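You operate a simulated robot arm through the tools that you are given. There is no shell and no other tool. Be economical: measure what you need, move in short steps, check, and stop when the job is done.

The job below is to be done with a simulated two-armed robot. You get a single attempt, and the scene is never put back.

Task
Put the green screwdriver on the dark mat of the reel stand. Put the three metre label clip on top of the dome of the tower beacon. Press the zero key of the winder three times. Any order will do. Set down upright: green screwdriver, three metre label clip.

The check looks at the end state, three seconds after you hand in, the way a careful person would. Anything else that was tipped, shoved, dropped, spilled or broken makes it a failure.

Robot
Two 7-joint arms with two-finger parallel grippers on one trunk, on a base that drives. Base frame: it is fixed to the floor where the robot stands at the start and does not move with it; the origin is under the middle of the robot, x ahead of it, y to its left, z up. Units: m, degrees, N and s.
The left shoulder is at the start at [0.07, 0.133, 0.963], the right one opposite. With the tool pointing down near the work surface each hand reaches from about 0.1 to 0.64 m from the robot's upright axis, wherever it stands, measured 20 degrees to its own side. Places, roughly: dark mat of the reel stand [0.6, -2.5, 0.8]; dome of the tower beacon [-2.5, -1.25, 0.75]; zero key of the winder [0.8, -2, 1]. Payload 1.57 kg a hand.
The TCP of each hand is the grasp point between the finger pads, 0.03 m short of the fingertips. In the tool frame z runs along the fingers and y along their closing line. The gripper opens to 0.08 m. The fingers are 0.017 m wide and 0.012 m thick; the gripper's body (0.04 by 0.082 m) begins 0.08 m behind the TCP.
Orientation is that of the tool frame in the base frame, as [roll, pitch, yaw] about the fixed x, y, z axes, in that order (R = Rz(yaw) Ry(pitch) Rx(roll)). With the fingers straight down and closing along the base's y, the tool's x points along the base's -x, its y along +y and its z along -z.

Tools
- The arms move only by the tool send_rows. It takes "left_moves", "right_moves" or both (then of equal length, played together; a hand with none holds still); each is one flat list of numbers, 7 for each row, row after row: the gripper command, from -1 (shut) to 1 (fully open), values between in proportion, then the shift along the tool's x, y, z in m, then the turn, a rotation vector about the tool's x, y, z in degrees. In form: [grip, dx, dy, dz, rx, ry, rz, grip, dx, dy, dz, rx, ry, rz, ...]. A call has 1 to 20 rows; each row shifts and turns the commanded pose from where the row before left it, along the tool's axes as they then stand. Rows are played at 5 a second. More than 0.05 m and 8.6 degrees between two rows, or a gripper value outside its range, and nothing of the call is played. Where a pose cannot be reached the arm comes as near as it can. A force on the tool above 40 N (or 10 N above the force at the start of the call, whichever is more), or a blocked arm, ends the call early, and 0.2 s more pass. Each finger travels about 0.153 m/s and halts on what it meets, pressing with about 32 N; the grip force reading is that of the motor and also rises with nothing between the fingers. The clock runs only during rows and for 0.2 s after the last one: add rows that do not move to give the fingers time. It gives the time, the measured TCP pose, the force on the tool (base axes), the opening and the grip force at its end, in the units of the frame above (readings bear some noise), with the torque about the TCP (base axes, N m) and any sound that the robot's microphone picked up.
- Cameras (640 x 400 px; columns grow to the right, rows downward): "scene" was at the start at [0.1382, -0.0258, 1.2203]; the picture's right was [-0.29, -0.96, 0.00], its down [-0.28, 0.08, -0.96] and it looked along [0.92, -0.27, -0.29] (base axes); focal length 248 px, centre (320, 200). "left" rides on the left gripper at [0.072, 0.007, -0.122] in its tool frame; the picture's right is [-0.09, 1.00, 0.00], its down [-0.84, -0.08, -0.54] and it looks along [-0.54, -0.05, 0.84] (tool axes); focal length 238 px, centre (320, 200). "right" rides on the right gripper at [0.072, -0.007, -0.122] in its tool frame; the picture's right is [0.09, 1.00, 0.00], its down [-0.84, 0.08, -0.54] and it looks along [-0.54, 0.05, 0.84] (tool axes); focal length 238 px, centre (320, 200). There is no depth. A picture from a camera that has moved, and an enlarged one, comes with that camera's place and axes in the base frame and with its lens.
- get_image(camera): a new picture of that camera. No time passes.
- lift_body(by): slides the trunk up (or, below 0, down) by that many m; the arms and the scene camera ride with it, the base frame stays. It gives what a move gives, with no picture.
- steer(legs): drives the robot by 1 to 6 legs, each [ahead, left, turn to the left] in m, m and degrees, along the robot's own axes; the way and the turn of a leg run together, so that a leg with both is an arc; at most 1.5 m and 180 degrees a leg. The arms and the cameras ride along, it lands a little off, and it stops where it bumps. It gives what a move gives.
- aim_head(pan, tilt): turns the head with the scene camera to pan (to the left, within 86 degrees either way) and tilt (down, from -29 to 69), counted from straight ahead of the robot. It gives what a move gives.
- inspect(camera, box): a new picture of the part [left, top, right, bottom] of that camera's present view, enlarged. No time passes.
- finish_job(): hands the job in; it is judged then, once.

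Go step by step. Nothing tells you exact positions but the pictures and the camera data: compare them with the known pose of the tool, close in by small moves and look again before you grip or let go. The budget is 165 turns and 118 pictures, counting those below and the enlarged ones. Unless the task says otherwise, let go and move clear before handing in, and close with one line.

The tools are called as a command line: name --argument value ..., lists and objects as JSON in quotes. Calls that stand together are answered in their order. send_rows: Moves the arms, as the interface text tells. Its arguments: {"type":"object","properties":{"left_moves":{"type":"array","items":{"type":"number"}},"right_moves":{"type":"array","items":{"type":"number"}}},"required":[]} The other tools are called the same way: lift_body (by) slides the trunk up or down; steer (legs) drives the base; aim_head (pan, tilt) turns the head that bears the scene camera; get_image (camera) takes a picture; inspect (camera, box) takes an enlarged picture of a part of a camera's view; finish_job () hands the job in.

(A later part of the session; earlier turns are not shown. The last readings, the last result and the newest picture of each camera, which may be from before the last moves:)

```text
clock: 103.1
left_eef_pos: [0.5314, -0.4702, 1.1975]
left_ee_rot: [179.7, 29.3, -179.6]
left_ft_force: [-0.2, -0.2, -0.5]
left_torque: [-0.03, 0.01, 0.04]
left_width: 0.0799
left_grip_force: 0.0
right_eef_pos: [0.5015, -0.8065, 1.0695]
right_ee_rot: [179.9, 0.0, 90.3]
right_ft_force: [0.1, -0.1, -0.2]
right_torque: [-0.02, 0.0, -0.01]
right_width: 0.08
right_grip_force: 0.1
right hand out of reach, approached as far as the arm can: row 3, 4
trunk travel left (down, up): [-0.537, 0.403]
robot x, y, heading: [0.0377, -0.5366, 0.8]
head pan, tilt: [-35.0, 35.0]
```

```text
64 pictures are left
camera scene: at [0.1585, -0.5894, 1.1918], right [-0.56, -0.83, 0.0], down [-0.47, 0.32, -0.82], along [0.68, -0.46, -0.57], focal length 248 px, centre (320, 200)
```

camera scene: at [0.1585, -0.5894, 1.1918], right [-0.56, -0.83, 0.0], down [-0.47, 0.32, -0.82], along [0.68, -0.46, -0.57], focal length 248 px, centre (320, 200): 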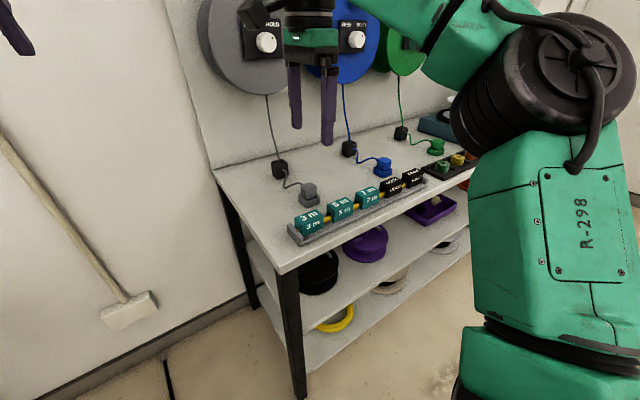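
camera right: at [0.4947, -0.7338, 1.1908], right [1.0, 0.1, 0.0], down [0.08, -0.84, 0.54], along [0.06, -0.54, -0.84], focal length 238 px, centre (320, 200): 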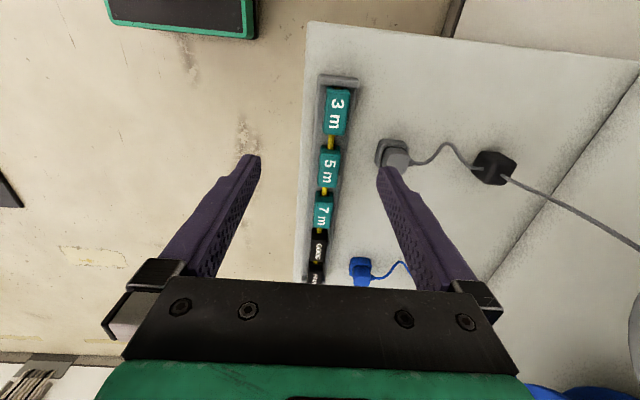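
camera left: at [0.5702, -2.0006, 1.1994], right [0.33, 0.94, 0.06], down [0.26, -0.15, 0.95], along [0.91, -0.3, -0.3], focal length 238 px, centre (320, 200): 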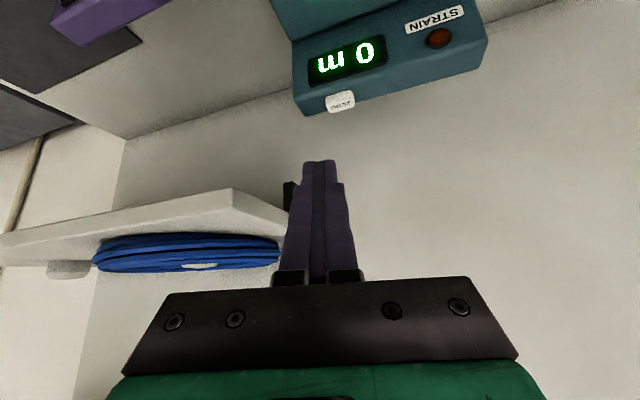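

The arm was at its reach limit there, so I'll inch the base forward 4 cm, lower a bit and look again.

steer --legs '[[0.04, 0, 0]]'

send_rows --right_moves '[1, 0, 0, 0.03, 0, 0, 0, 1, 0, 0, 0.03, 0, 0, 0, 1, 0, 0, 0.03, 0, 0, 0, 1, 0, 0, 0, 0, 0, 0]'

get_image --camera "right"

inspect --camera "scene" --box '[240, 80, 440, 260]'

```text
clock: 104.0
left_eef_pos: [0.5694, -0.469, 1.1979]
left_ee_rot: [179.7, 29.3, -179.7]
left_ft_force: [-0.7, -0.9, -0.1]
left_torque: [-0.02, 0.0, -0.02]
left_width: 0.0799
left_grip_force: 0.0
right_eef_pos: [0.5389, -0.8063, 1.0711]
right_ee_rot: [179.7, 0.0, 90.4]
right_ft_force: [0.3, -0.2, -0.4]
right_torque: [0.0, 0.02, -0.05]
right_width: 0.08
right_grip_force: 0.0
trunk travel left (down, up): [-0.537, 0.403]
robot x, y, heading: [0.0788, -0.5401, 0.5]
head pan, tilt: [-35.0, 35.0]
```

```text
clock: 105.0
left_eef_pos: [0.5712, -0.4689, 1.1972]
left_ee_rot: [179.7, 29.4, -179.7]
left_ft_force: [-0.5, -0.4, -1.1]
left_torque: [0.01, 0.06, 0.0]
left_width: 0.08
left_grip_force: 0.0
right_eef_pos: [0.5421, -0.8071, 0.9808]
right_ee_rot: [179.8, 0.0, 90.4]
right_ft_force: [0.5, -0.4, -0.2]
right_torque: [-0.01, -0.01, 0.0]
right_width: 0.08
right_grip_force: 0.0
trunk travel left (down, up): [-0.537, 0.403]
robot x, y, heading: [0.0802, -0.5372, 0.8]
head pan, tilt: [-35.0, 35.0]
```

```text
63 pictures are left
camera right: at [0.5344, -0.7347, 1.1026], right [1.0, 0.1, 0.0], down [0.08, -0.84, 0.54], along [0.06, -0.54, -0.84], focal length 238 px, centre (320, 200)
```

right: 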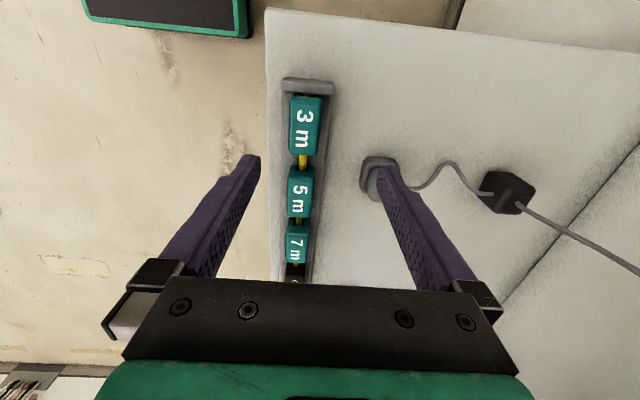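

```text
2.22 times, centred on (340, 170) of scene
camera zoom: at [0.1982, -0.5887, 1.1918], right [-0.56, -0.83, 0.0], down [-0.47, 0.32, -0.82], along [0.68, -0.46, -0.57], focal length 551 px, centre (276, 267)
```

zoom: 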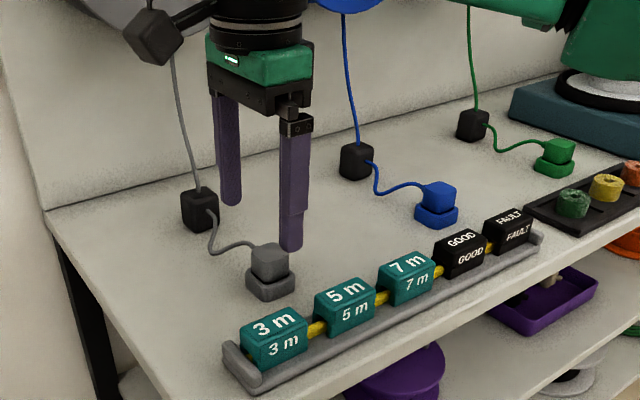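

I'll shift 1.5 cm back toward the front edge and lower to just above the clip.

send_rows --right_moves '[1, 0, -0.015, 0, 0, 0, 0, 1, 0, 0, 0.03, 0, 0, 0, 1, 0, 0, 0.03, 0, 0, 0, 1, 0, 0, 0.01, 0, 0, 0, 1, 0, 0, 0, 0, 0, 0]'

get_image --camera "right"

inspect --camera "scene" --box '[240, 100, 400, 260]'

```text
clock: 106.2
left_eef_pos: [0.5715, -0.4677, 1.1956]
left_ee_rot: [179.7, 29.4, -179.7]
left_ft_force: [-0.2, 0.0, -0.9]
left_torque: [-0.01, 0.0, 0.0]
left_width: 0.0799
left_grip_force: 0.1
right_eef_pos: [0.5258, -0.8059, 0.9093]
right_ee_rot: [179.7, 0.0, 90.4]
right_ft_force: [-0.1, 0.6, 0.4]
right_torque: [0.0, -0.01, 0.0]
right_width: 0.0797
right_grip_force: 0.0
trunk travel left (down, up): [-0.537, 0.403]
robot x, y, heading: [0.0758, -0.5373, 0.4]
head pan, tilt: [-35.0, 35.0]
```

```text
61 pictures are left
camera right: at [0.519, -0.7336, 1.0311], right [0.99, 0.1, 0.0], down [0.08, -0.84, 0.54], along [0.06, -0.54, -0.84], focal length 238 px, centre (320, 200)
```

right: 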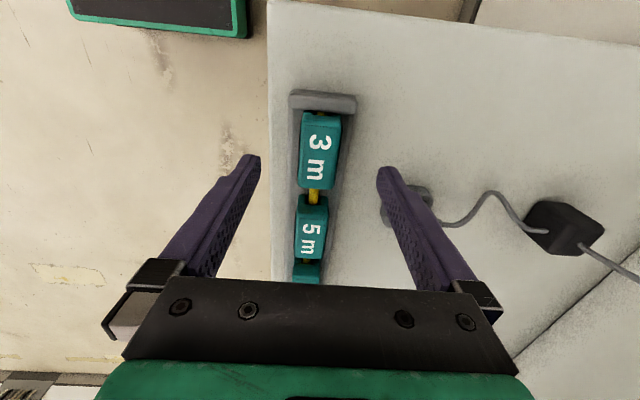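

```text
2.50 times, centred on (320, 180) of scene
camera zoom: at [0.1988, -0.589, 1.1918], right [-0.56, -0.83, 0.0], down [-0.47, 0.32, -0.82], along [0.68, -0.46, -0.57], focal length 620 px, centre (320, 250)
```

zoom: 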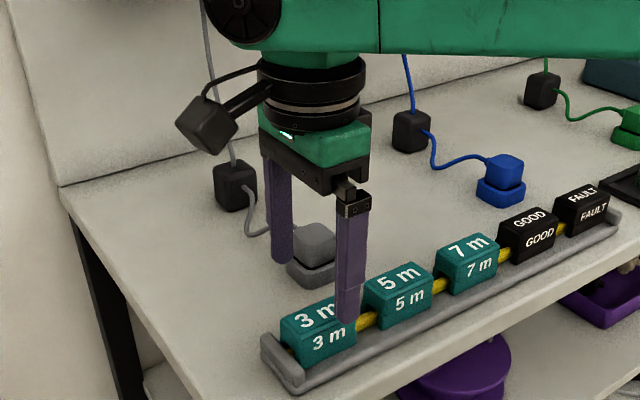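

Aligned. Descending and closing.

send_rows --right_moves '[1, 0, 0.001, 0.02, 0, 0, 0, 1, 0, 0, 0.02, 0, 0, 0, 1, 0, 0, 0.015, 0, 0, 0, 1, 0, 0, 0, 0, 0, 0]'

get_image --camera "right"

inspect --camera "scene" --box '[260, 160, 380, 260]'

```text
clock: 107.2
left_eef_pos: [0.57, -0.468, 1.1957]
left_ee_rot: [179.7, 29.3, -179.7]
left_ft_force: [0.5, 0.0, -0.4]
left_torque: [-0.01, 0.03, -0.01]
left_width: 0.08
left_grip_force: 0.1
right_eef_pos: [0.5267, -0.806, 0.8544]
right_ee_rot: [179.9, 0.0, 90.4]
right_ft_force: [0.3, 0.2, -0.2]
right_torque: [-0.01, -0.06, -0.01]
right_width: 0.0799
right_grip_force: 0.0
trunk travel left (down, up): [-0.537, 0.403]
robot x, y, heading: [0.0781, -0.5406, 0.6]
head pan, tilt: [-35.0, 35.0]
```

```text
59 pictures are left
camera right: at [0.5198, -0.734, 0.9756], right [0.99, 0.1, 0.0], down [0.08, -0.84, 0.54], along [0.06, -0.54, -0.84], focal length 238 px, centre (320, 200)
```

right: 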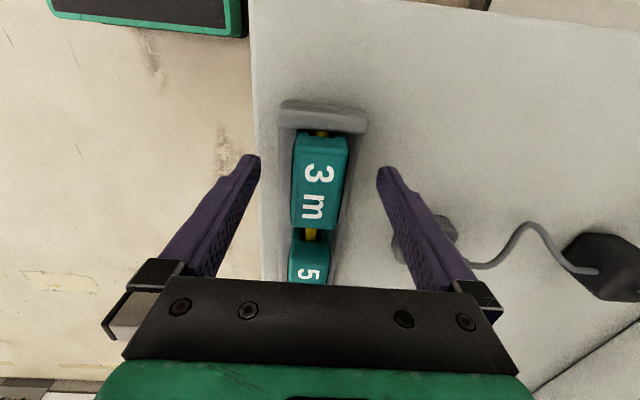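

```text
4.00 times, centred on (320, 210) of scene
camera zoom: at [0.1986, -0.5889, 1.1918], right [-0.56, -0.83, 0.0], down [-0.47, 0.32, -0.82], along [0.68, -0.46, -0.57], focal length 992 px, centre (320, 160)
```

zoom: 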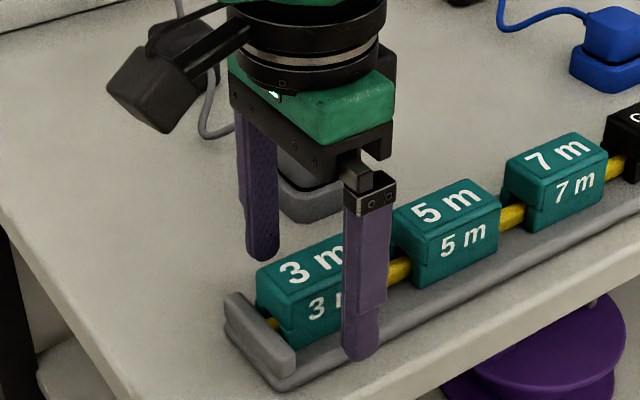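

send_rows --right_moves '[0.3, 0, 0, 0, 0, 0, 0, 0, 0, 0, 0, 0, 0, 0, -0.3, 0, 0, 0, 0, 0, 0, -1, 0, 0, 0, 0, 0, 0, -1, 0, 0, 0, 0, 0, 0]'

get_image --camera "right"

inspect --camera "scene" --box '[260, 160, 380, 260]'

```text
clock: 108.4
left_eef_pos: [0.5718, -0.468, 1.1963]
left_ee_rot: [179.7, 29.4, -179.6]
left_ft_force: [-0.3, 0.6, 0.6]
left_torque: [-0.02, -0.01, 0.0]
left_width: 0.0804
left_grip_force: 0.1
right_eef_pos: [0.5271, -0.807, 0.856]
right_ee_rot: [179.9, 0.0, 90.5]
right_ft_force: [0.2, 0.7, 0.9]
right_torque: [0.0, 0.01, -0.01]
right_width: 0.0311
right_grip_force: 31.9
trunk travel left (down, up): [-0.537, 0.403]
robot x, y, heading: [0.078, -0.5437, 0.9]
head pan, tilt: [-35.0, 35.0]
```

```text
57 pictures are left
camera right: at [0.5198, -0.734, 0.9759], right [0.99, 0.1, 0.0], down [0.08, -0.84, 0.54], along [0.06, -0.54, -0.84], focal length 238 px, centre (320, 200)
```

right: 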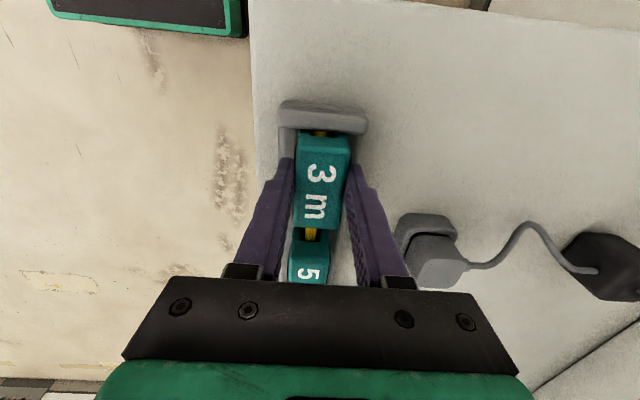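

```text
4.00 times, centred on (320, 210) of scene
camera zoom: at [0.1987, -0.5889, 1.1918], right [-0.56, -0.83, 0.0], down [-0.47, 0.32, -0.82], along [0.68, -0.46, -0.57], focal length 992 px, centre (320, 160)
```

zoom: 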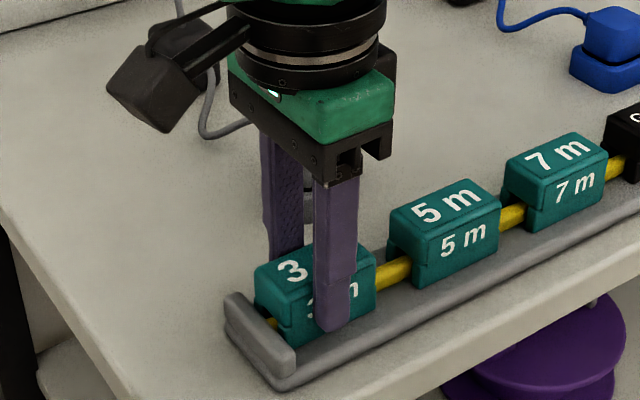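

Gripped (0.031 m). Lifting straight up a little to check that it separates cleanly.

send_rows --right_moves '[-1, 0, 0, -0.01, 0, 0, 0, -1, 0, 0, -0.01, 0, 0, 0, -1, 0, 0, -0.01, 0, 0, 0, -1, 0, 0, 0, 0, 0, 0]'

inspect --camera "scene" --box '[240, 120, 400, 260]'

```text
clock: 109.4
left_eef_pos: [0.5707, -0.4677, 1.1972]
left_ee_rot: [179.7, 29.3, -179.6]
left_ft_force: [-0.4, -0.4, -0.2]
left_torque: [0.0, 0.01, 0.01]
left_width: 0.0801
left_grip_force: 0.1
right_eef_pos: [0.5284, -0.8048, 0.8846]
right_ee_rot: [179.8, 0.0, 90.4]
right_ft_force: [-0.2, 0.8, -1.1]
right_torque: [-0.02, 0.02, -0.01]
right_width: 0.0311
right_grip_force: 32.0
trunk travel left (down, up): [-0.537, 0.403]
robot x, y, heading: [0.0749, -0.5439, 0.4]
head pan, tilt: [-35.0, 35.0]
```

```text
2.86 times, centred on (320, 190) of scene
camera zoom: at [0.1988, -0.589, 1.1918], right [-0.56, -0.83, 0.0], down [-0.47, 0.32, -0.82], along [0.68, -0.46, -0.57], focal length 708 px, centre (320, 229)
```

zoom: 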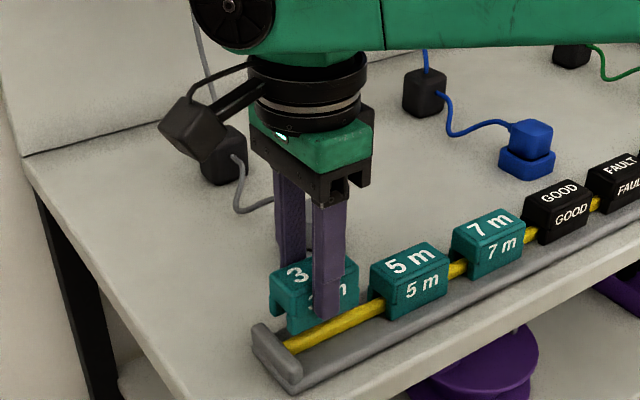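

The clip is off cleanly. I'll lift further, retract, back off and turn around to view the tower beacon.

send_rows --right_moves '[-1, 0, 0, -0.03, 0, 0, 0, -1, 0, 0, -0.03, 0, 0, 0, -1, 0, 0, -0.03, 0, 0, 0, -1, 0, 0, -0.03, 0, 0, 0, -1, 0, -0.04, -0.01, 0, 0, 0, -1, 0, -0.04, -0.01, 0, 0, 0, -1, 0, -0.04, -0.01, 0, 0, 0, -1, 0, -0.04, -0.01, 0, 0, 0, -1, 0, 0, 0, 0, 0, 0]'

steer --legs '[[-0.5, 0, 0], [0, 0, -90], [0, 0, -60]]'

aim_head --pan 0 --tilt 15

get_image --camera "scene"

```text
clock: 111.4
left_eef_pos: [0.5723, -0.4679, 1.1972]
left_ee_rot: [179.7, 29.3, -179.5]
left_ft_force: [0.7, 0.3, -0.1]
left_torque: [0.02, 0.01, -0.02]
left_width: 0.0799
left_grip_force: 0.0
right_eef_pos: [0.3693, -0.8074, 1.0463]
right_ee_rot: [179.9, 0.0, 90.4]
right_ft_force: [0.5, 0.0, -0.2]
right_torque: [0.01, 0.01, -0.01]
right_width: 0.0309
right_grip_force: 32.0
trunk travel left (down, up): [-0.537, 0.403]
robot x, y, heading: [0.0764, -0.5413, 0.7]
head pan, tilt: [-35.0, 35.0]
```

```text
clock: 120.8
left_eef_pos: [-0.8172, -0.8645, 1.1959]
left_ee_rot: [179.7, 29.3, 31.6]
left_ft_force: [-0.1, -0.1, 0.2]
left_torque: [0.02, -0.02, 0.0]
left_width: 0.0799
left_grip_force: 0.0
right_eef_pos: [-0.821, -0.4694, 1.0477]
right_ee_rot: [179.8, 0.0, -58.6]
right_ft_force: [0.2, -0.5, 0.3]
right_torque: [0.01, 0.0, 0.0]
right_width: 0.0311
right_grip_force: 31.8
trunk travel left (down, up): [-0.537, 0.403]
robot x, y, heading: [-0.4308, -0.5453, -148.6]
head pan, tilt: [-35.0, 35.0]
```

```text
clock: 121.8
left_eef_pos: [-0.8187, -0.8642, 1.1974]
left_ee_rot: [179.7, 29.3, 31.5]
left_ft_force: [-0.2, -0.3, 0.5]
left_torque: [0.0, 0.0, -0.03]
left_width: 0.0801
left_grip_force: 0.1
right_eef_pos: [-0.8197, -0.4701, 1.0461]
right_ee_rot: [179.8, 0.0, -58.4]
right_ft_force: [0.0, -0.2, -0.7]
right_torque: [0.02, -0.02, 0.0]
right_width: 0.0308
right_grip_force: 32.3
trunk travel left (down, up): [-0.537, 0.403]
robot x, y, heading: [-0.4316, -0.5478, -148.2]
head pan, tilt: [0.0, 15.0]
```

```text
54 pictures are left
camera scene: at [-0.556, -0.6215, 1.2237], right [-0.53, 0.85, 0.0], down [0.22, 0.14, -0.97], along [-0.82, -0.51, -0.26], focal length 248 px, centre (320, 200)
```

scene: 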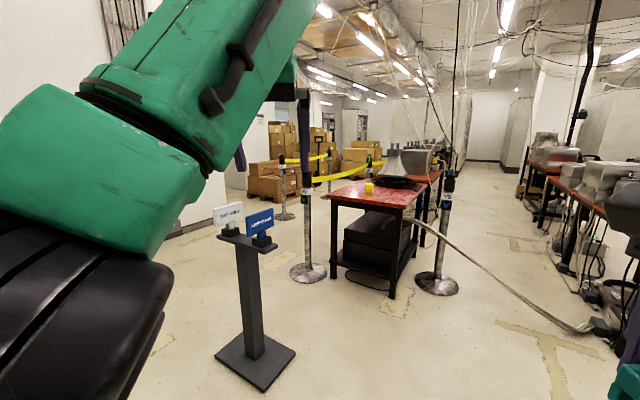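

inspect --camera "scene" --box '[270, 120, 480, 300]'

```text
2.22 times, centred on (375, 210) of scene
camera zoom: at [-0.556, -0.6215, 1.2237], right [-0.53, 0.85, 0.0], down [0.22, 0.14, -0.97], along [-0.82, -0.51, -0.26], focal length 551 px, centre (198, 178)
```

zoom: 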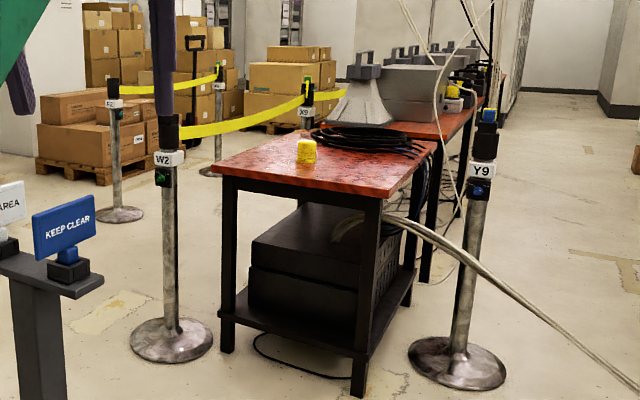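

A yellow beacon stands on the small red table ahead, between two posts. I'll drive closer, keeping clear of the sign pedestal and posts, and measure it.

steer --legs '[[1.2, -0.27, 0]]'

aim_head --pan 0 --tilt 25

get_image --camera "scene"

get_image --camera "left"

```text
clock: 128.1
left_eef_pos: [-1.9881, -1.252, 1.1981]
left_ee_rot: [179.6, 29.3, 31.0]
left_ft_force: [0.3, 0.0, -0.6]
left_torque: [0.04, 0.0, -0.03]
left_width: 0.0798
left_grip_force: 0.0
right_eef_pos: [-1.9865, -0.8565, 1.0466]
right_ee_rot: [179.9, 0.0, -59.0]
right_ft_force: [-0.6, 0.0, 0.1]
right_torque: [0.0, -0.02, 0.01]
right_width: 0.0312
right_grip_force: 32.3
trunk travel left (down, up): [-0.537, 0.403]
robot x, y, heading: [-1.6024, -0.9353, -148.8]
head pan, tilt: [0.0, 15.0]
```

```text
clock: 128.8
left_eef_pos: [-1.9882, -1.2523, 1.1968]
left_ee_rot: [179.7, 29.3, 31.0]
left_ft_force: [0.2, 0.3, -0.4]
left_torque: [0.01, 0.0, -0.01]
left_width: 0.0799
left_grip_force: 0.1
right_eef_pos: [-1.9864, -0.8573, 1.0471]
right_ee_rot: [179.9, -0.1, -59.0]
right_ft_force: [-0.4, 0.4, -0.5]
right_torque: [-0.04, -0.03, 0.01]
right_width: 0.0309
right_grip_force: 32.3
trunk travel left (down, up): [-0.537, 0.403]
robot x, y, heading: [-1.5976, -0.94, -148.9]
head pan, tilt: [0.0, 25.0]
```

```text
52 pictures are left
camera scene: at [-1.7228, -1.0107, 1.2076], right [-0.52, 0.86, 0.0], down [0.36, 0.22, -0.91], along [-0.78, -0.47, -0.42], focal length 248 px, centre (320, 200)
```

scene: 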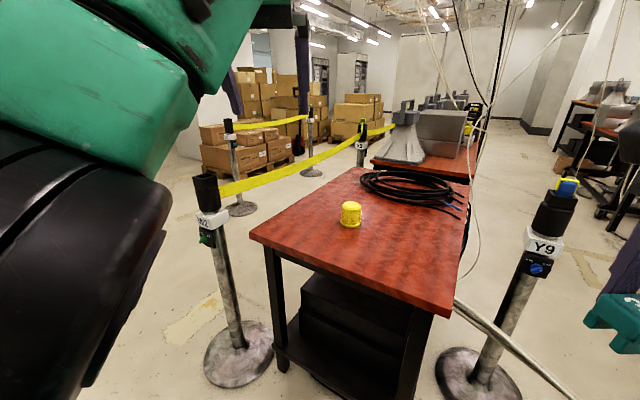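

```text
51 pictures are left
camera left: at [-1.8798, -1.1938, 1.2682], right [0.45, -0.89, 0.05], down [-0.44, -0.17, 0.88], along [-0.78, -0.42, -0.47], focal length 238 px, centre (320, 200)
```

left: 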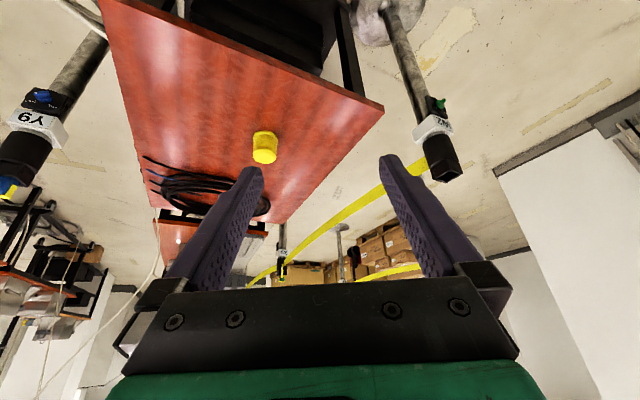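

inspect --camera "scene" --box '[310, 180, 390, 240]'

inspect --camera "left" --box '[225, 110, 305, 180]'

inspect --camera "scene" --box '[500, 160, 620, 300]'

```text
6.67 times, centred on (350, 210) of scene
camera zoom: at [-1.7228, -1.0107, 1.2076], right [-0.52, 0.86, 0.0], down [0.36, 0.22, -0.91], along [-0.78, -0.47, -0.42], focal length 1653 px, centre (120, 133)
```

zoom: 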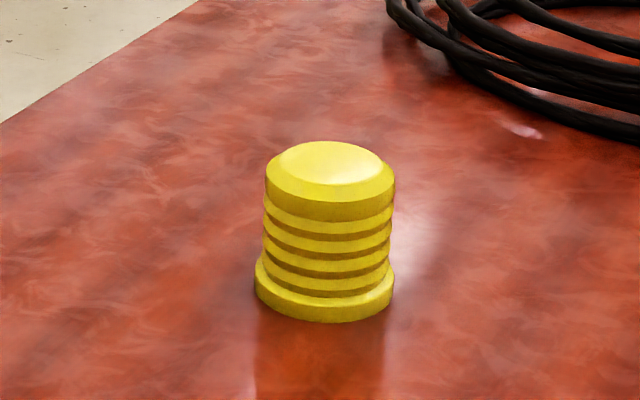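

```text
5.71 times, centred on (265, 145) of left
camera zoom: at [-1.8798, -1.1938, 1.2682], right [0.45, -0.89, 0.05], down [-0.44, -0.17, 0.88], along [-0.78, -0.42, -0.47], focal length 1362 px, centre (634, 514)
```

zoom: 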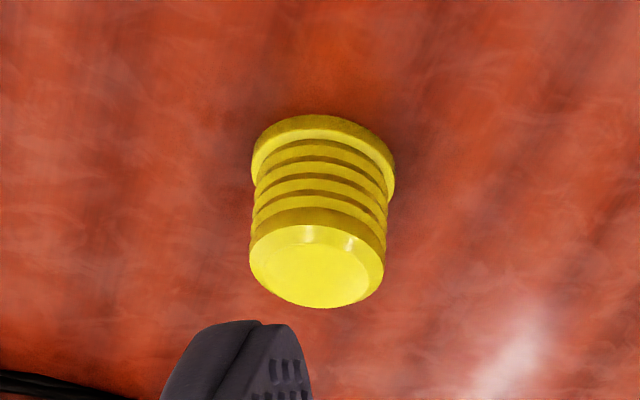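

```text
2.86 times, centred on (560, 230) of scene
camera zoom: at [-1.7228, -1.0107, 1.2076], right [-0.52, 0.86, 0.0], down [0.36, 0.22, -0.91], along [-0.78, -0.47, -0.42], focal length 708 px, centre (-366, 114)
```

zoom: 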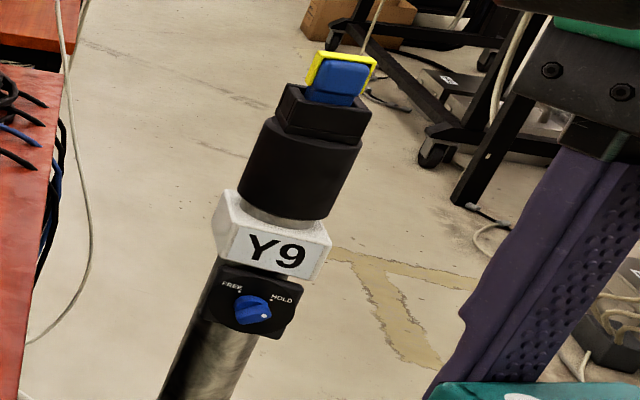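

The beacon is a stacked yellow unit with its top centre near (-2.46, -1.325, ~0.81); the table's front edge is at x≈-2.21. I'll swing the left hand aside and drive up.

send_rows --left_moves '[1, 0, 0.03, 0, 0, 0, 0, 1, 0, 0.03, 0, 0, 0, 0, 1, 0, 0.03, 0, 0, 0, 0, 1, 0, 0.03, 0, 0, 0, 0, 1, 0, 0, 0, 0, 0, 0]'

steer --legs '[[0.36, 0.03, 0]]'

aim_head --pan -8 --tilt 30

get_image --camera "scene"

get_image --camera "right"

```text
clock: 130.0
left_eef_pos: [-1.958, -1.2987, 1.2228]
left_ee_rot: [178.3, 33.8, 27.6]
left_ft_force: [0.4, 0.7, 0.1]
left_torque: [-0.03, 0.0, 0.05]
left_width: 0.08
left_grip_force: 0.0
left hand out of reach, approached as far as the arm can: row 1, 2, 3
right_eef_pos: [-1.988, -0.8567, 1.0481]
right_ee_rot: [179.9, 0.0, -59.0]
right_ft_force: [0.3, 0.6, -0.8]
right_torque: [-0.01, 0.0, -0.01]
right_width: 0.031
right_grip_force: 31.9
trunk travel left (down, up): [-0.537, 0.403]
robot x, y, heading: [-1.6011, -0.9399, -148.9]
head pan, tilt: [0.0, 25.0]
```

```text
clock: 132.3
left_eef_pos: [-2.2452, -1.5111, 1.2232]
left_ee_rot: [178.3, 33.9, 28.0]
left_ft_force: [0.7, 0.3, -0.6]
left_torque: [0.0, -0.01, 0.01]
left_width: 0.0801
left_grip_force: 0.1
right_eef_pos: [-2.2768, -1.0681, 1.0469]
right_ee_rot: [179.8, -0.1, -58.9]
right_ft_force: [0.1, -0.5, 0.6]
right_torque: [0.0, -0.01, 0.01]
right_width: 0.0308
right_grip_force: 31.8
trunk travel left (down, up): [-0.537, 0.403]
robot x, y, heading: [-1.8882, -1.1493, -148.6]
head pan, tilt: [0.0, 25.0]
```

```text
clock: 133.0
left_eef_pos: [-2.2467, -1.5125, 1.223]
left_ee_rot: [178.2, 33.9, 27.9]
left_ft_force: [0.6, 0.2, 0.1]
left_torque: [0.01, -0.02, 0.01]
left_width: 0.08
left_grip_force: 0.1
right_eef_pos: [-2.2779, -1.0689, 1.0483]
right_ee_rot: [179.8, 0.0, -58.7]
right_ft_force: [0.2, -0.2, -1.0]
right_torque: [0.03, 0.0, -0.01]
right_width: 0.031
right_grip_force: 31.4
trunk travel left (down, up): [-0.537, 0.403]
robot x, y, heading: [-1.8896, -1.1506, -148.8]
head pan, tilt: [-8.0, 30.0]
```

```text
47 pictures are left
camera scene: at [-2.0176, -1.2094, 1.1996], right [-0.4, 0.92, 0.0], down [0.46, 0.2, -0.87], along [-0.79, -0.34, -0.5], focal length 248 px, centre (320, 200)
```

scene: 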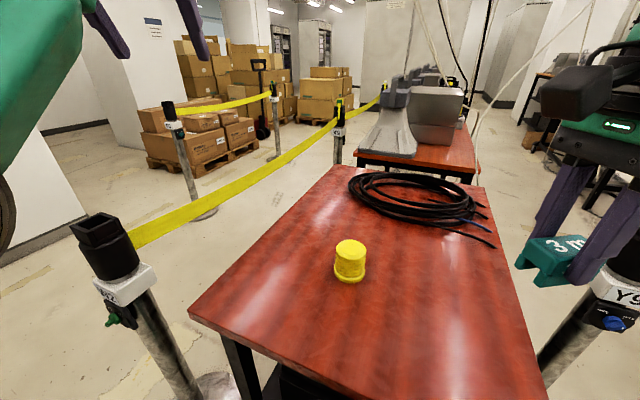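

```text
46 pictures are left
camera right: at [-2.2339, -1.1265, 1.168], right [-0.8, -0.6, 0.0], down [-0.5, 0.68, 0.54], along [-0.32, 0.43, -0.84], focal length 238 px, centre (320, 200)
```

right: 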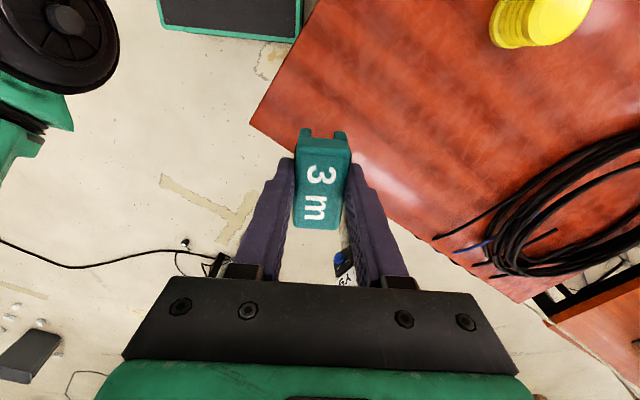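

inspect --camera "scene" --box '[310, 225, 390, 295]'

inspect --camera "scene" --box '[500, 170, 640, 300]'

```text
5.71 times, centred on (350, 260) of scene
camera zoom: at [-2.0176, -1.2094, 1.1996], right [-0.4, 0.92, 0.0], down [0.46, 0.2, -0.87], along [-0.79, -0.34, -0.5], focal length 1417 px, centre (149, -143)
```

zoom: 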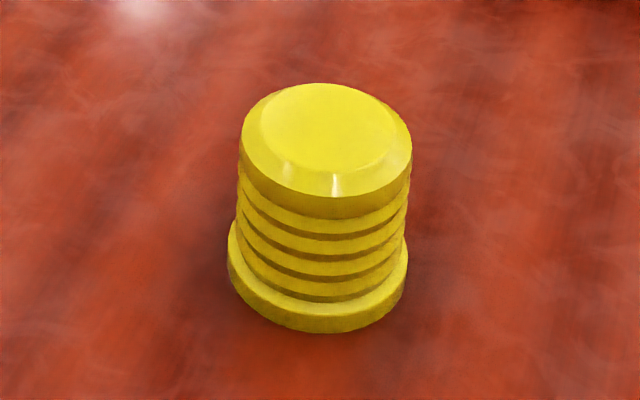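

```text
3.08 times, centred on (570, 235) of scene
camera zoom: at [-2.0176, -1.2094, 1.1996], right [-0.4, 0.92, 0.0], down [0.46, 0.2, -0.87], along [-0.79, -0.34, -0.5], focal length 763 px, centre (-449, 92)
```

zoom: 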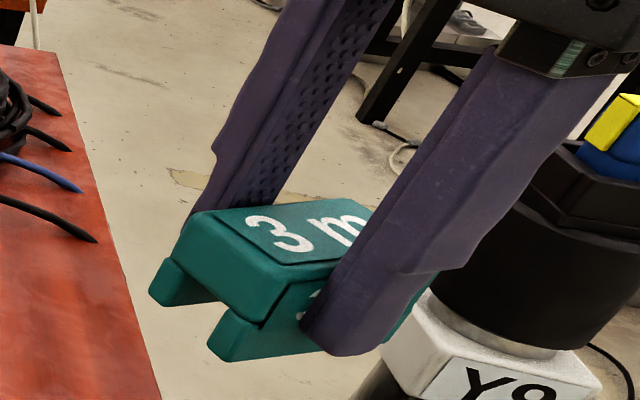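

The clip is a saddle with two legs, and the beacon top is flat, near (-2.43, -1.31, 0.837). I'll lower to travel height and bring the clip over it.

send_rows --right_moves '[-1, 0, 0, 0.03, 0, 0, 0, -1, 0, 0, 0.03, 0, 0, 0, -1, 0.0183, 0.0371, 0.01, 0, 0, 0, -1, 0.0183, 0.0371, 0, 0, 0, 0, -1, 0.0183, 0.0371, 0, 0, 0, 0, -1, 0.0183, 0.0371, 0, 0, 0, 0, -1, 0.0183, 0.0371, 0, 0, 0, 0, -1, 0.0183, 0.0371, 0, 0, 0, 0, -1, 0.0183, 0.0371, 0, 0, 0, 0, -1, 0, 0, 0, 0, 0, 0]'

get_image --camera "right"

inspect --camera "scene" --box '[270, 140, 430, 300]'

```text
clock: 135.2
left_eef_pos: [-2.2466, -1.512, 1.2228]
left_ee_rot: [178.3, 33.9, 28.1]
left_ft_force: [0.3, 0.0, -0.3]
left_torque: [0.0, -0.05, -0.03]
left_width: 0.08
left_grip_force: 0.0
right_eef_pos: [-2.4089, -1.2649, 0.9749]
right_ee_rot: [179.8, 0.1, -58.7]
right_ft_force: [-0.2, -0.3, -1.1]
right_torque: [0.03, -0.01, -0.01]
right_width: 0.0309
right_grip_force: 31.6
right hand out of reach, approached as far as the arm can: row 8, 9
trunk travel left (down, up): [-0.537, 0.403]
robot x, y, heading: [-1.8905, -1.1464, -148.6]
head pan, tilt: [-8.0, 30.0]
```

```text
43 pictures are left
camera right: at [-2.3641, -1.3224, 1.0961], right [-0.8, -0.59, 0.0], down [-0.5, 0.68, 0.54], along [-0.32, 0.43, -0.84], focal length 238 px, centre (320, 200)
```

right: 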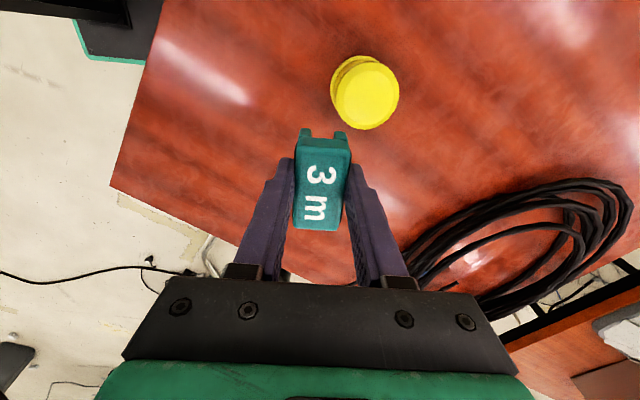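

```text
2.50 times, centred on (350, 220) of scene
camera zoom: at [-2.0182, -1.2098, 1.1994], right [-0.4, 0.92, 0.0], down [0.46, 0.2, -0.87], along [-0.79, -0.34, -0.5], focal length 620 px, centre (245, 150)
```

zoom: 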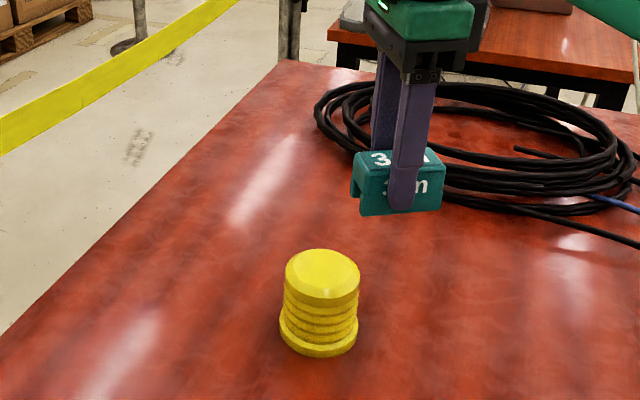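

The arm is at its reach limit here, so I'll raise the trunk 12 cm for more horizontal reach, lower the hand back, and finish centring.

lift_body --by 0.12

send_rows --right_moves '[-1, 0, 0, 0.03, 0, 0, 0, -1, 0, 0, 0.03, 0, 0, 0, -1, 0, 0, 0.03, 0, 0, 0, -1, 0, 0, 0.03, 0, 0, 0, -1, 0.0188, 0.0201, 0, 0, 0, 0, -1, 0.0189, 0.0201, 0, 0, 0, 0, -1, 0, 0, 0, 0, 0, 0]'

get_image --camera "right"

get_image --camera "scene"

```text
clock: 136.7
left_eef_pos: [-2.2461, -1.5113, 1.3429]
left_ee_rot: [178.3, 33.9, 28.0]
left_ft_force: [-0.4, 0.3, 0.6]
left_torque: [0.01, 0.01, 0.02]
left_width: 0.0799
left_grip_force: 0.2
right_eef_pos: [-2.4069, -1.2649, 1.0944]
right_ee_rot: [179.7, 0.1, -58.8]
right_ft_force: [0.8, 0.8, -0.2]
right_torque: [0.0, -0.02, 0.02]
right_width: 0.0311
right_grip_force: 31.5
trunk travel left (down, up): [-0.657, 0.283]
robot x, y, heading: [-1.8889, -1.1492, -148.6]
head pan, tilt: [-8.0, 30.0]
```

```text
clock: 138.3
left_eef_pos: [-2.2448, -1.5106, 1.3433]
left_ee_rot: [178.3, 34.0, 28.0]
left_ft_force: [-0.5, -0.3, 0.6]
left_torque: [0.03, 0.0, 0.02]
left_width: 0.08
left_grip_force: 0.0
right_eef_pos: [-2.4121, -1.2962, 0.9746]
right_ee_rot: [179.8, 0.0, -58.6]
right_ft_force: [0.3, 0.1, -0.8]
right_torque: [-0.02, 0.04, -0.03]
right_width: 0.031
right_grip_force: 31.5
right hand out of reach, approached as far as the arm can: row 6
trunk travel left (down, up): [-0.657, 0.283]
robot x, y, heading: [-1.8841, -1.1469, -148.3]
head pan, tilt: [-8.0, 30.0]
```

```text
41 pictures are left
camera right: at [-2.3681, -1.3544, 1.0966], right [-0.8, -0.6, 0.01], down [-0.5, 0.68, 0.54], along [-0.33, 0.43, -0.84], focal length 238 px, centre (320, 200)
```

right: 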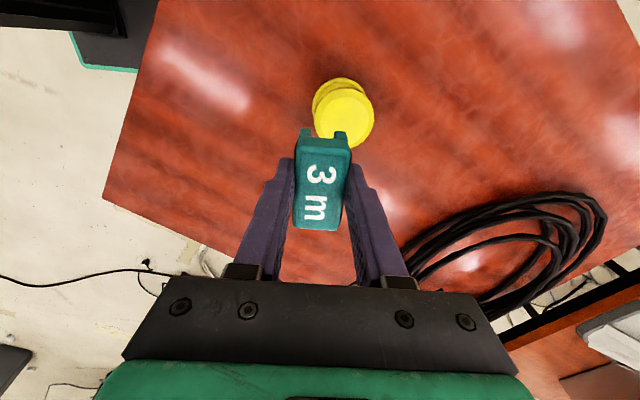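

```text
40 pictures are left
camera scene: at [-2.0169, -1.209, 1.3197], right [-0.4, 0.92, 0.0], down [0.46, 0.2, -0.87], along [-0.79, -0.34, -0.5], focal length 248 px, centre (320, 200)
```

scene: 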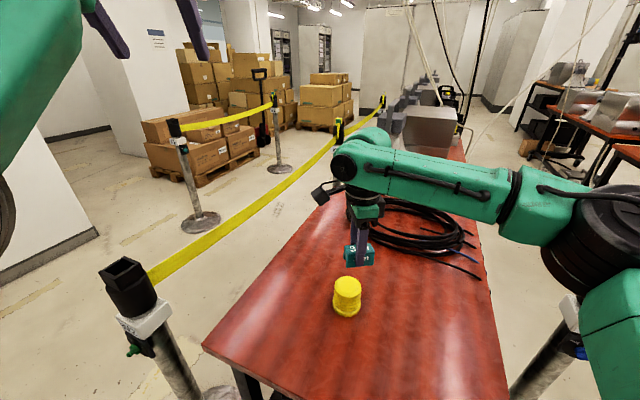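

The remaining offset is about (-0.012, -0.026); I'll take it up with a tiny base move, since the arm is at its limit.

steer --legs '[[0.03, 0.016, 0]]'

get_image --camera "right"

```text
clock: 139.1
left_eef_pos: [-2.2598, -1.5353, 1.3443]
left_ee_rot: [178.1, 34.1, 27.9]
left_ft_force: [0.3, 0.3, -0.5]
left_torque: [0.0, -0.01, 0.01]
left_width: 0.0801
left_grip_force: 0.1
right_eef_pos: [-2.4276, -1.3215, 0.9771]
right_ee_rot: [179.6, -0.2, -58.7]
right_ft_force: [0.6, 0.2, -0.3]
right_torque: [-0.03, 0.02, 0.01]
right_width: 0.031
right_grip_force: 31.6
trunk travel left (down, up): [-0.657, 0.283]
robot x, y, heading: [-1.9049, -1.1795, -148.8]
head pan, tilt: [-8.0, 30.0]
```

```text
39 pictures are left
camera right: at [-2.383, -1.3789, 1.0983], right [-0.8, -0.6, 0.01], down [-0.5, 0.68, 0.54], along [-0.33, 0.43, -0.84], focal length 238 px, centre (320, 200)
```

right: 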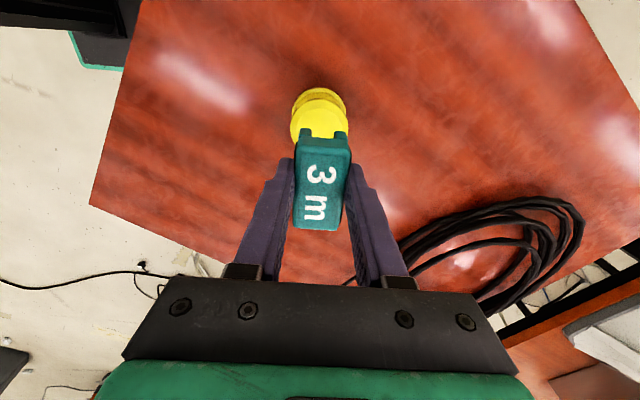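

Now centred. Lowering 6 cm and checking from both views.

send_rows --right_moves '[-1, 0, 0, 0.02, 0, 0, 0, -1, 0, 0, 0.02, 0, 0, 0, -1, 0, 0, 0.02, 0, 0, 0, -1, 0, 0, 0, 0, 0, 0]'

inspect --camera "right" --box '[240, 80, 400, 260]'

inspect --camera "scene" --box '[290, 200, 410, 330]'

```text
clock: 140.1
left_eef_pos: [-2.2623, -1.5397, 1.3432]
left_ee_rot: [178.2, 33.9, 27.9]
left_ft_force: [-0.2, -0.2, -0.2]
left_torque: [-0.01, 0.01, 0.01]
left_width: 0.0798
left_grip_force: 0.1
right_eef_pos: [-2.4311, -1.3241, 0.9155]
right_ee_rot: [179.7, -0.1, -58.7]
right_ft_force: [0.4, 0.0, -0.2]
right_torque: [0.0, 0.05, 0.02]
right_width: 0.0308
right_grip_force: 32.0
right hand out of reach, approached as far as the arm can: row 3
trunk travel left (down, up): [-0.657, 0.283]
robot x, y, heading: [-1.9081, -1.1769, -148.9]
head pan, tilt: [-8.0, 30.0]
```

```text
2.22 times, centred on (320, 170) of right
camera zoom: at [-2.3855, -1.3804, 1.0365], right [-0.8, -0.6, 0.01], down [-0.5, 0.68, 0.54], along [-0.33, 0.43, -0.84], focal length 530 px, centre (320, 267)
```

zoom: 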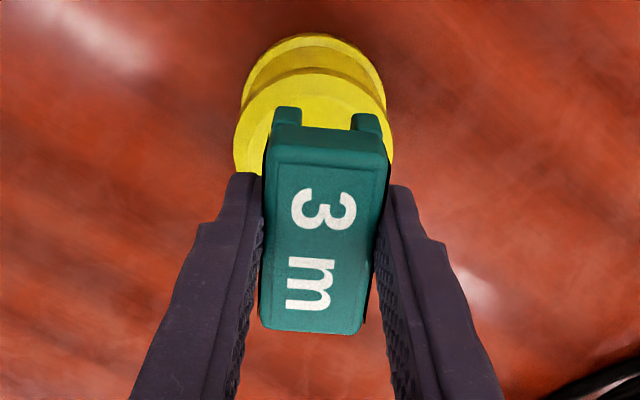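

```text
3.08 times, centred on (350, 265) of scene
camera zoom: at [-2.0336, -1.2371, 1.3196], right [-0.4, 0.92, 0.0], down [0.46, 0.2, -0.87], along [-0.8, -0.34, -0.5], focal length 763 px, centre (228, 0)
```

zoom: 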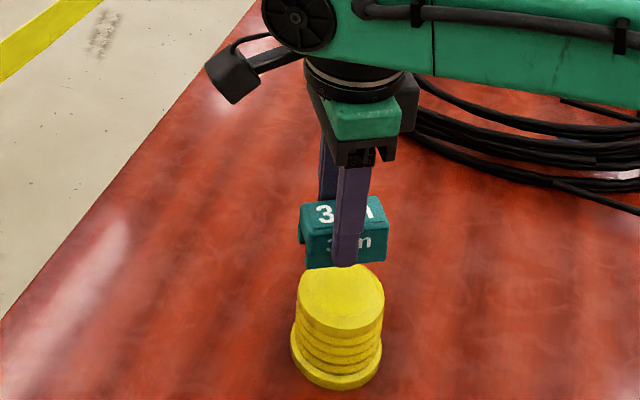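

Nearly there; since the arm is at its limit, I'll do the final descent with the trunk slide. First a small centring correction of about 5 mm.

send_rows --right_moves '[-1, -0.003, -0.004, 0, 0, 0, 0, -1, 0, 0, 0, 0, 0, 0]'

lift_body --by -0.025

inspect --camera "right" --box '[240, 80, 400, 260]'

inspect --camera "scene" --box '[310, 220, 390, 320]'

```text
clock: 140.7
left_eef_pos: [-2.2624, -1.5403, 1.3429]
left_ee_rot: [178.2, 33.8, 28.0]
left_ft_force: [0.2, -0.5, 0.1]
left_torque: [0.01, -0.01, -0.03]
left_width: 0.0801
left_grip_force: 0.0
right_eef_pos: [-2.428, -1.3177, 0.9143]
right_ee_rot: [179.7, 0.1, -58.7]
right_ft_force: [0.3, -0.3, -0.6]
right_torque: [-0.01, 0.01, -0.01]
right_width: 0.0309
right_grip_force: 32.1
trunk travel left (down, up): [-0.657, 0.283]
robot x, y, heading: [-1.9054, -1.1781, -148.4]
head pan, tilt: [-8.0, 30.0]
```

```text
clock: 141.4
left_eef_pos: [-2.2619, -1.5397, 1.3189]
left_ee_rot: [178.3, 33.9, 27.9]
left_ft_force: [-0.1, 0.2, -0.9]
left_torque: [0.0, -0.01, 0.01]
left_width: 0.0802
left_grip_force: 0.1
right_eef_pos: [-2.427, -1.3183, 0.8898]
right_ee_rot: [179.8, -0.1, -58.8]
right_ft_force: [0.3, 0.0, 0.1]
right_torque: [0.0, 0.05, -0.02]
right_width: 0.0312
right_grip_force: 32.0
trunk travel left (down, up): [-0.632, 0.308]
robot x, y, heading: [-1.9055, -1.1772, -148.5]
head pan, tilt: [-8.0, 30.0]
```

```text
2.22 times, centred on (320, 170) of right
camera zoom: at [-2.3838, -1.3755, 1.0111], right [-0.8, -0.6, 0.01], down [-0.5, 0.68, 0.54], along [-0.33, 0.43, -0.84], focal length 530 px, centre (320, 267)
```

zoom: 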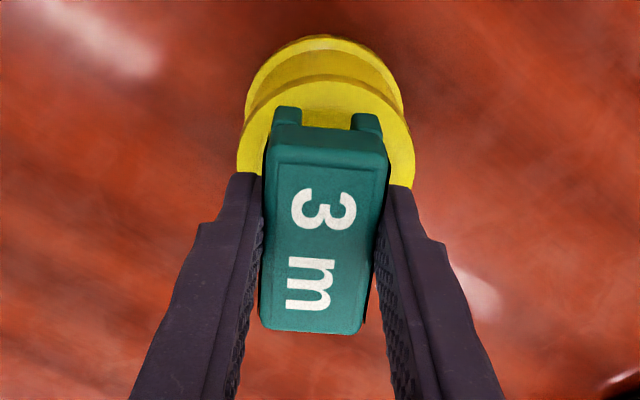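

```text
4.00 times, centred on (350, 270) of scene
camera zoom: at [-2.0338, -1.2375, 1.2945], right [-0.4, 0.92, 0.0], down [0.46, 0.2, -0.87], along [-0.8, -0.34, -0.5], focal length 992 px, centre (200, -80)
```

zoom: 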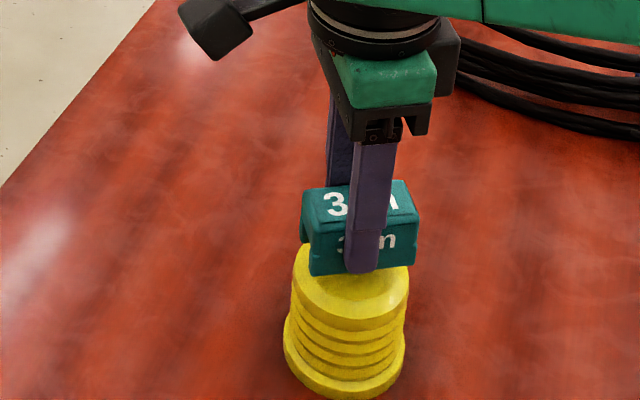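

The clip is centred within a couple of mm. Lowering with the trunk in small steps and watching the force.

lift_body --by -0.007

lift_body --by -0.002

lift_body --by -0.002

inspect --camera "scene" --box '[310, 210, 390, 310]'

```text
clock: 142.0
left_eef_pos: [-2.2616, -1.5388, 1.3111]
left_ee_rot: [178.2, 34.0, 27.9]
left_ft_force: [0.8, 0.1, 0.2]
left_torque: [0.01, -0.01, -0.02]
left_width: 0.08
left_grip_force: 0.0
right_eef_pos: [-2.4274, -1.3182, 0.8836]
right_ee_rot: [179.7, 0.0, -58.7]
right_ft_force: [-0.3, 0.0, -0.4]
right_torque: [-0.01, -0.01, -0.03]
right_width: 0.0309
right_grip_force: 32.1
trunk travel left (down, up): [-0.625, 0.315]
robot x, y, heading: [-1.9059, -1.1732, -148.6]
head pan, tilt: [-8.0, 30.0]
```

```text
clock: 142.5
left_eef_pos: [-2.2631, -1.5398, 1.3087]
left_ee_rot: [178.3, 33.9, 28.0]
left_ft_force: [0.2, 0.6, -0.4]
left_torque: [0.05, 0.0, 0.02]
left_width: 0.08
left_grip_force: 0.0
right_eef_pos: [-2.4282, -1.3185, 0.8802]
right_ee_rot: [179.8, 0.1, -58.8]
right_ft_force: [-0.6, -0.2, -0.7]
right_torque: [0.0, -0.01, -0.02]
right_width: 0.0308
right_grip_force: 31.7
trunk travel left (down, up): [-0.623, 0.317]
robot x, y, heading: [-1.9026, -1.176, -148.6]
head pan, tilt: [-8.0, 30.0]
```

```text
clock: 143.0
left_eef_pos: [-2.2633, -1.5397, 1.3064]
left_ee_rot: [178.3, 34.0, 27.9]
left_ft_force: [-0.3, 0.1, 0.8]
left_torque: [-0.02, -0.01, 0.03]
left_width: 0.0801
left_grip_force: 0.1
right_eef_pos: [-2.4283, -1.3191, 0.8787]
right_ee_rot: [179.7, 0.0, -58.8]
right_ft_force: [0.2, 0.2, 0.1]
right_torque: [0.05, 0.0, 0.0]
right_width: 0.0309
right_grip_force: 32.1
trunk travel left (down, up): [-0.621, 0.319]
robot x, y, heading: [-1.9065, -1.1737, -148.5]
head pan, tilt: [-8.0, 30.0]
```

```text
4.00 times, centred on (350, 260) of scene
camera zoom: at [-2.0341, -1.2376, 1.2835], right [-0.4, 0.92, 0.0], down [0.46, 0.2, -0.87], along [-0.79, -0.34, -0.5], focal length 992 px, centre (200, -40)
```

zoom: 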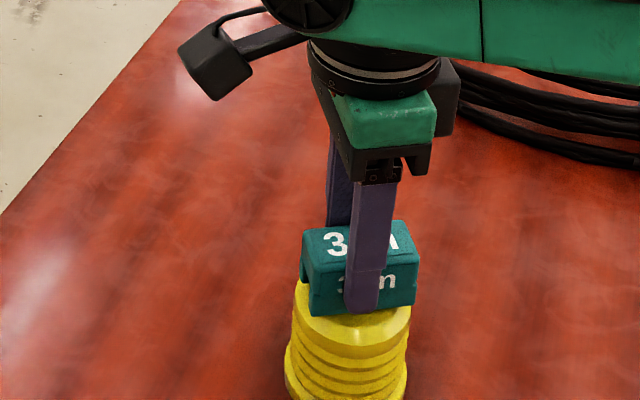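

lift_body --by -0.002

lift_body --by -0.002

lift_body --by -0.0015

```text
clock: 143.6
left_eef_pos: [-2.2628, -1.5395, 1.3053]
left_ee_rot: [178.3, 33.9, 27.9]
left_ft_force: [-0.2, -0.6, -0.3]
left_torque: [-0.01, 0.01, -0.01]
left_width: 0.0802
left_grip_force: 0.1
right_eef_pos: [-2.4274, -1.3173, 0.8773]
right_ee_rot: [179.7, -0.1, -58.8]
right_ft_force: [-0.7, 0.6, -0.2]
right_torque: [-0.02, 0.02, -0.01]
right_width: 0.031
right_grip_force: 32.0
trunk travel left (down, up): [-0.619, 0.321]
robot x, y, heading: [-1.9057, -1.1776, -148.4]
head pan, tilt: [-8.0, 30.0]
```

```text
clock: 144.1
left_eef_pos: [-2.2624, -1.5401, 1.3027]
left_ee_rot: [178.3, 33.9, 28.0]
left_ft_force: [-0.1, 0.3, 0.0]
left_torque: [0.01, 0.03, 0.0]
left_width: 0.0799
left_grip_force: 0.1
right_eef_pos: [-2.4283, -1.3167, 0.8758]
right_ee_rot: [179.6, -0.1, -58.8]
right_ft_force: [0.0, 0.7, 3.2]
right_torque: [0.0, -0.08, 0.0]
right_width: 0.0306
right_grip_force: 32.2
trunk travel left (down, up): [-0.617, 0.323]
robot x, y, heading: [-1.9054, -1.1741, -148.6]
head pan, tilt: [-8.0, 30.0]
```

```text
clock: 144.6
left_eef_pos: [-2.2613, -1.539, 1.3018]
left_ee_rot: [178.3, 34.0, 27.9]
left_ft_force: [0.0, -0.8, -1.0]
left_torque: [-0.02, 0.0, -0.03]
left_width: 0.08
left_grip_force: 0.1
right_eef_pos: [-2.4275, -1.3175, 0.8754]
right_ee_rot: [179.5, -0.1, -58.9]
right_ft_force: [-1.7, 0.7, 11.9]
right_torque: [-0.06, -0.11, 0.05]
right_width: 0.031
right_grip_force: 31.8
trunk travel left (down, up): [-0.615, 0.325]
robot x, y, heading: [-1.908, -1.1792, -148.6]
head pan, tilt: [-8.0, 30.0]
```

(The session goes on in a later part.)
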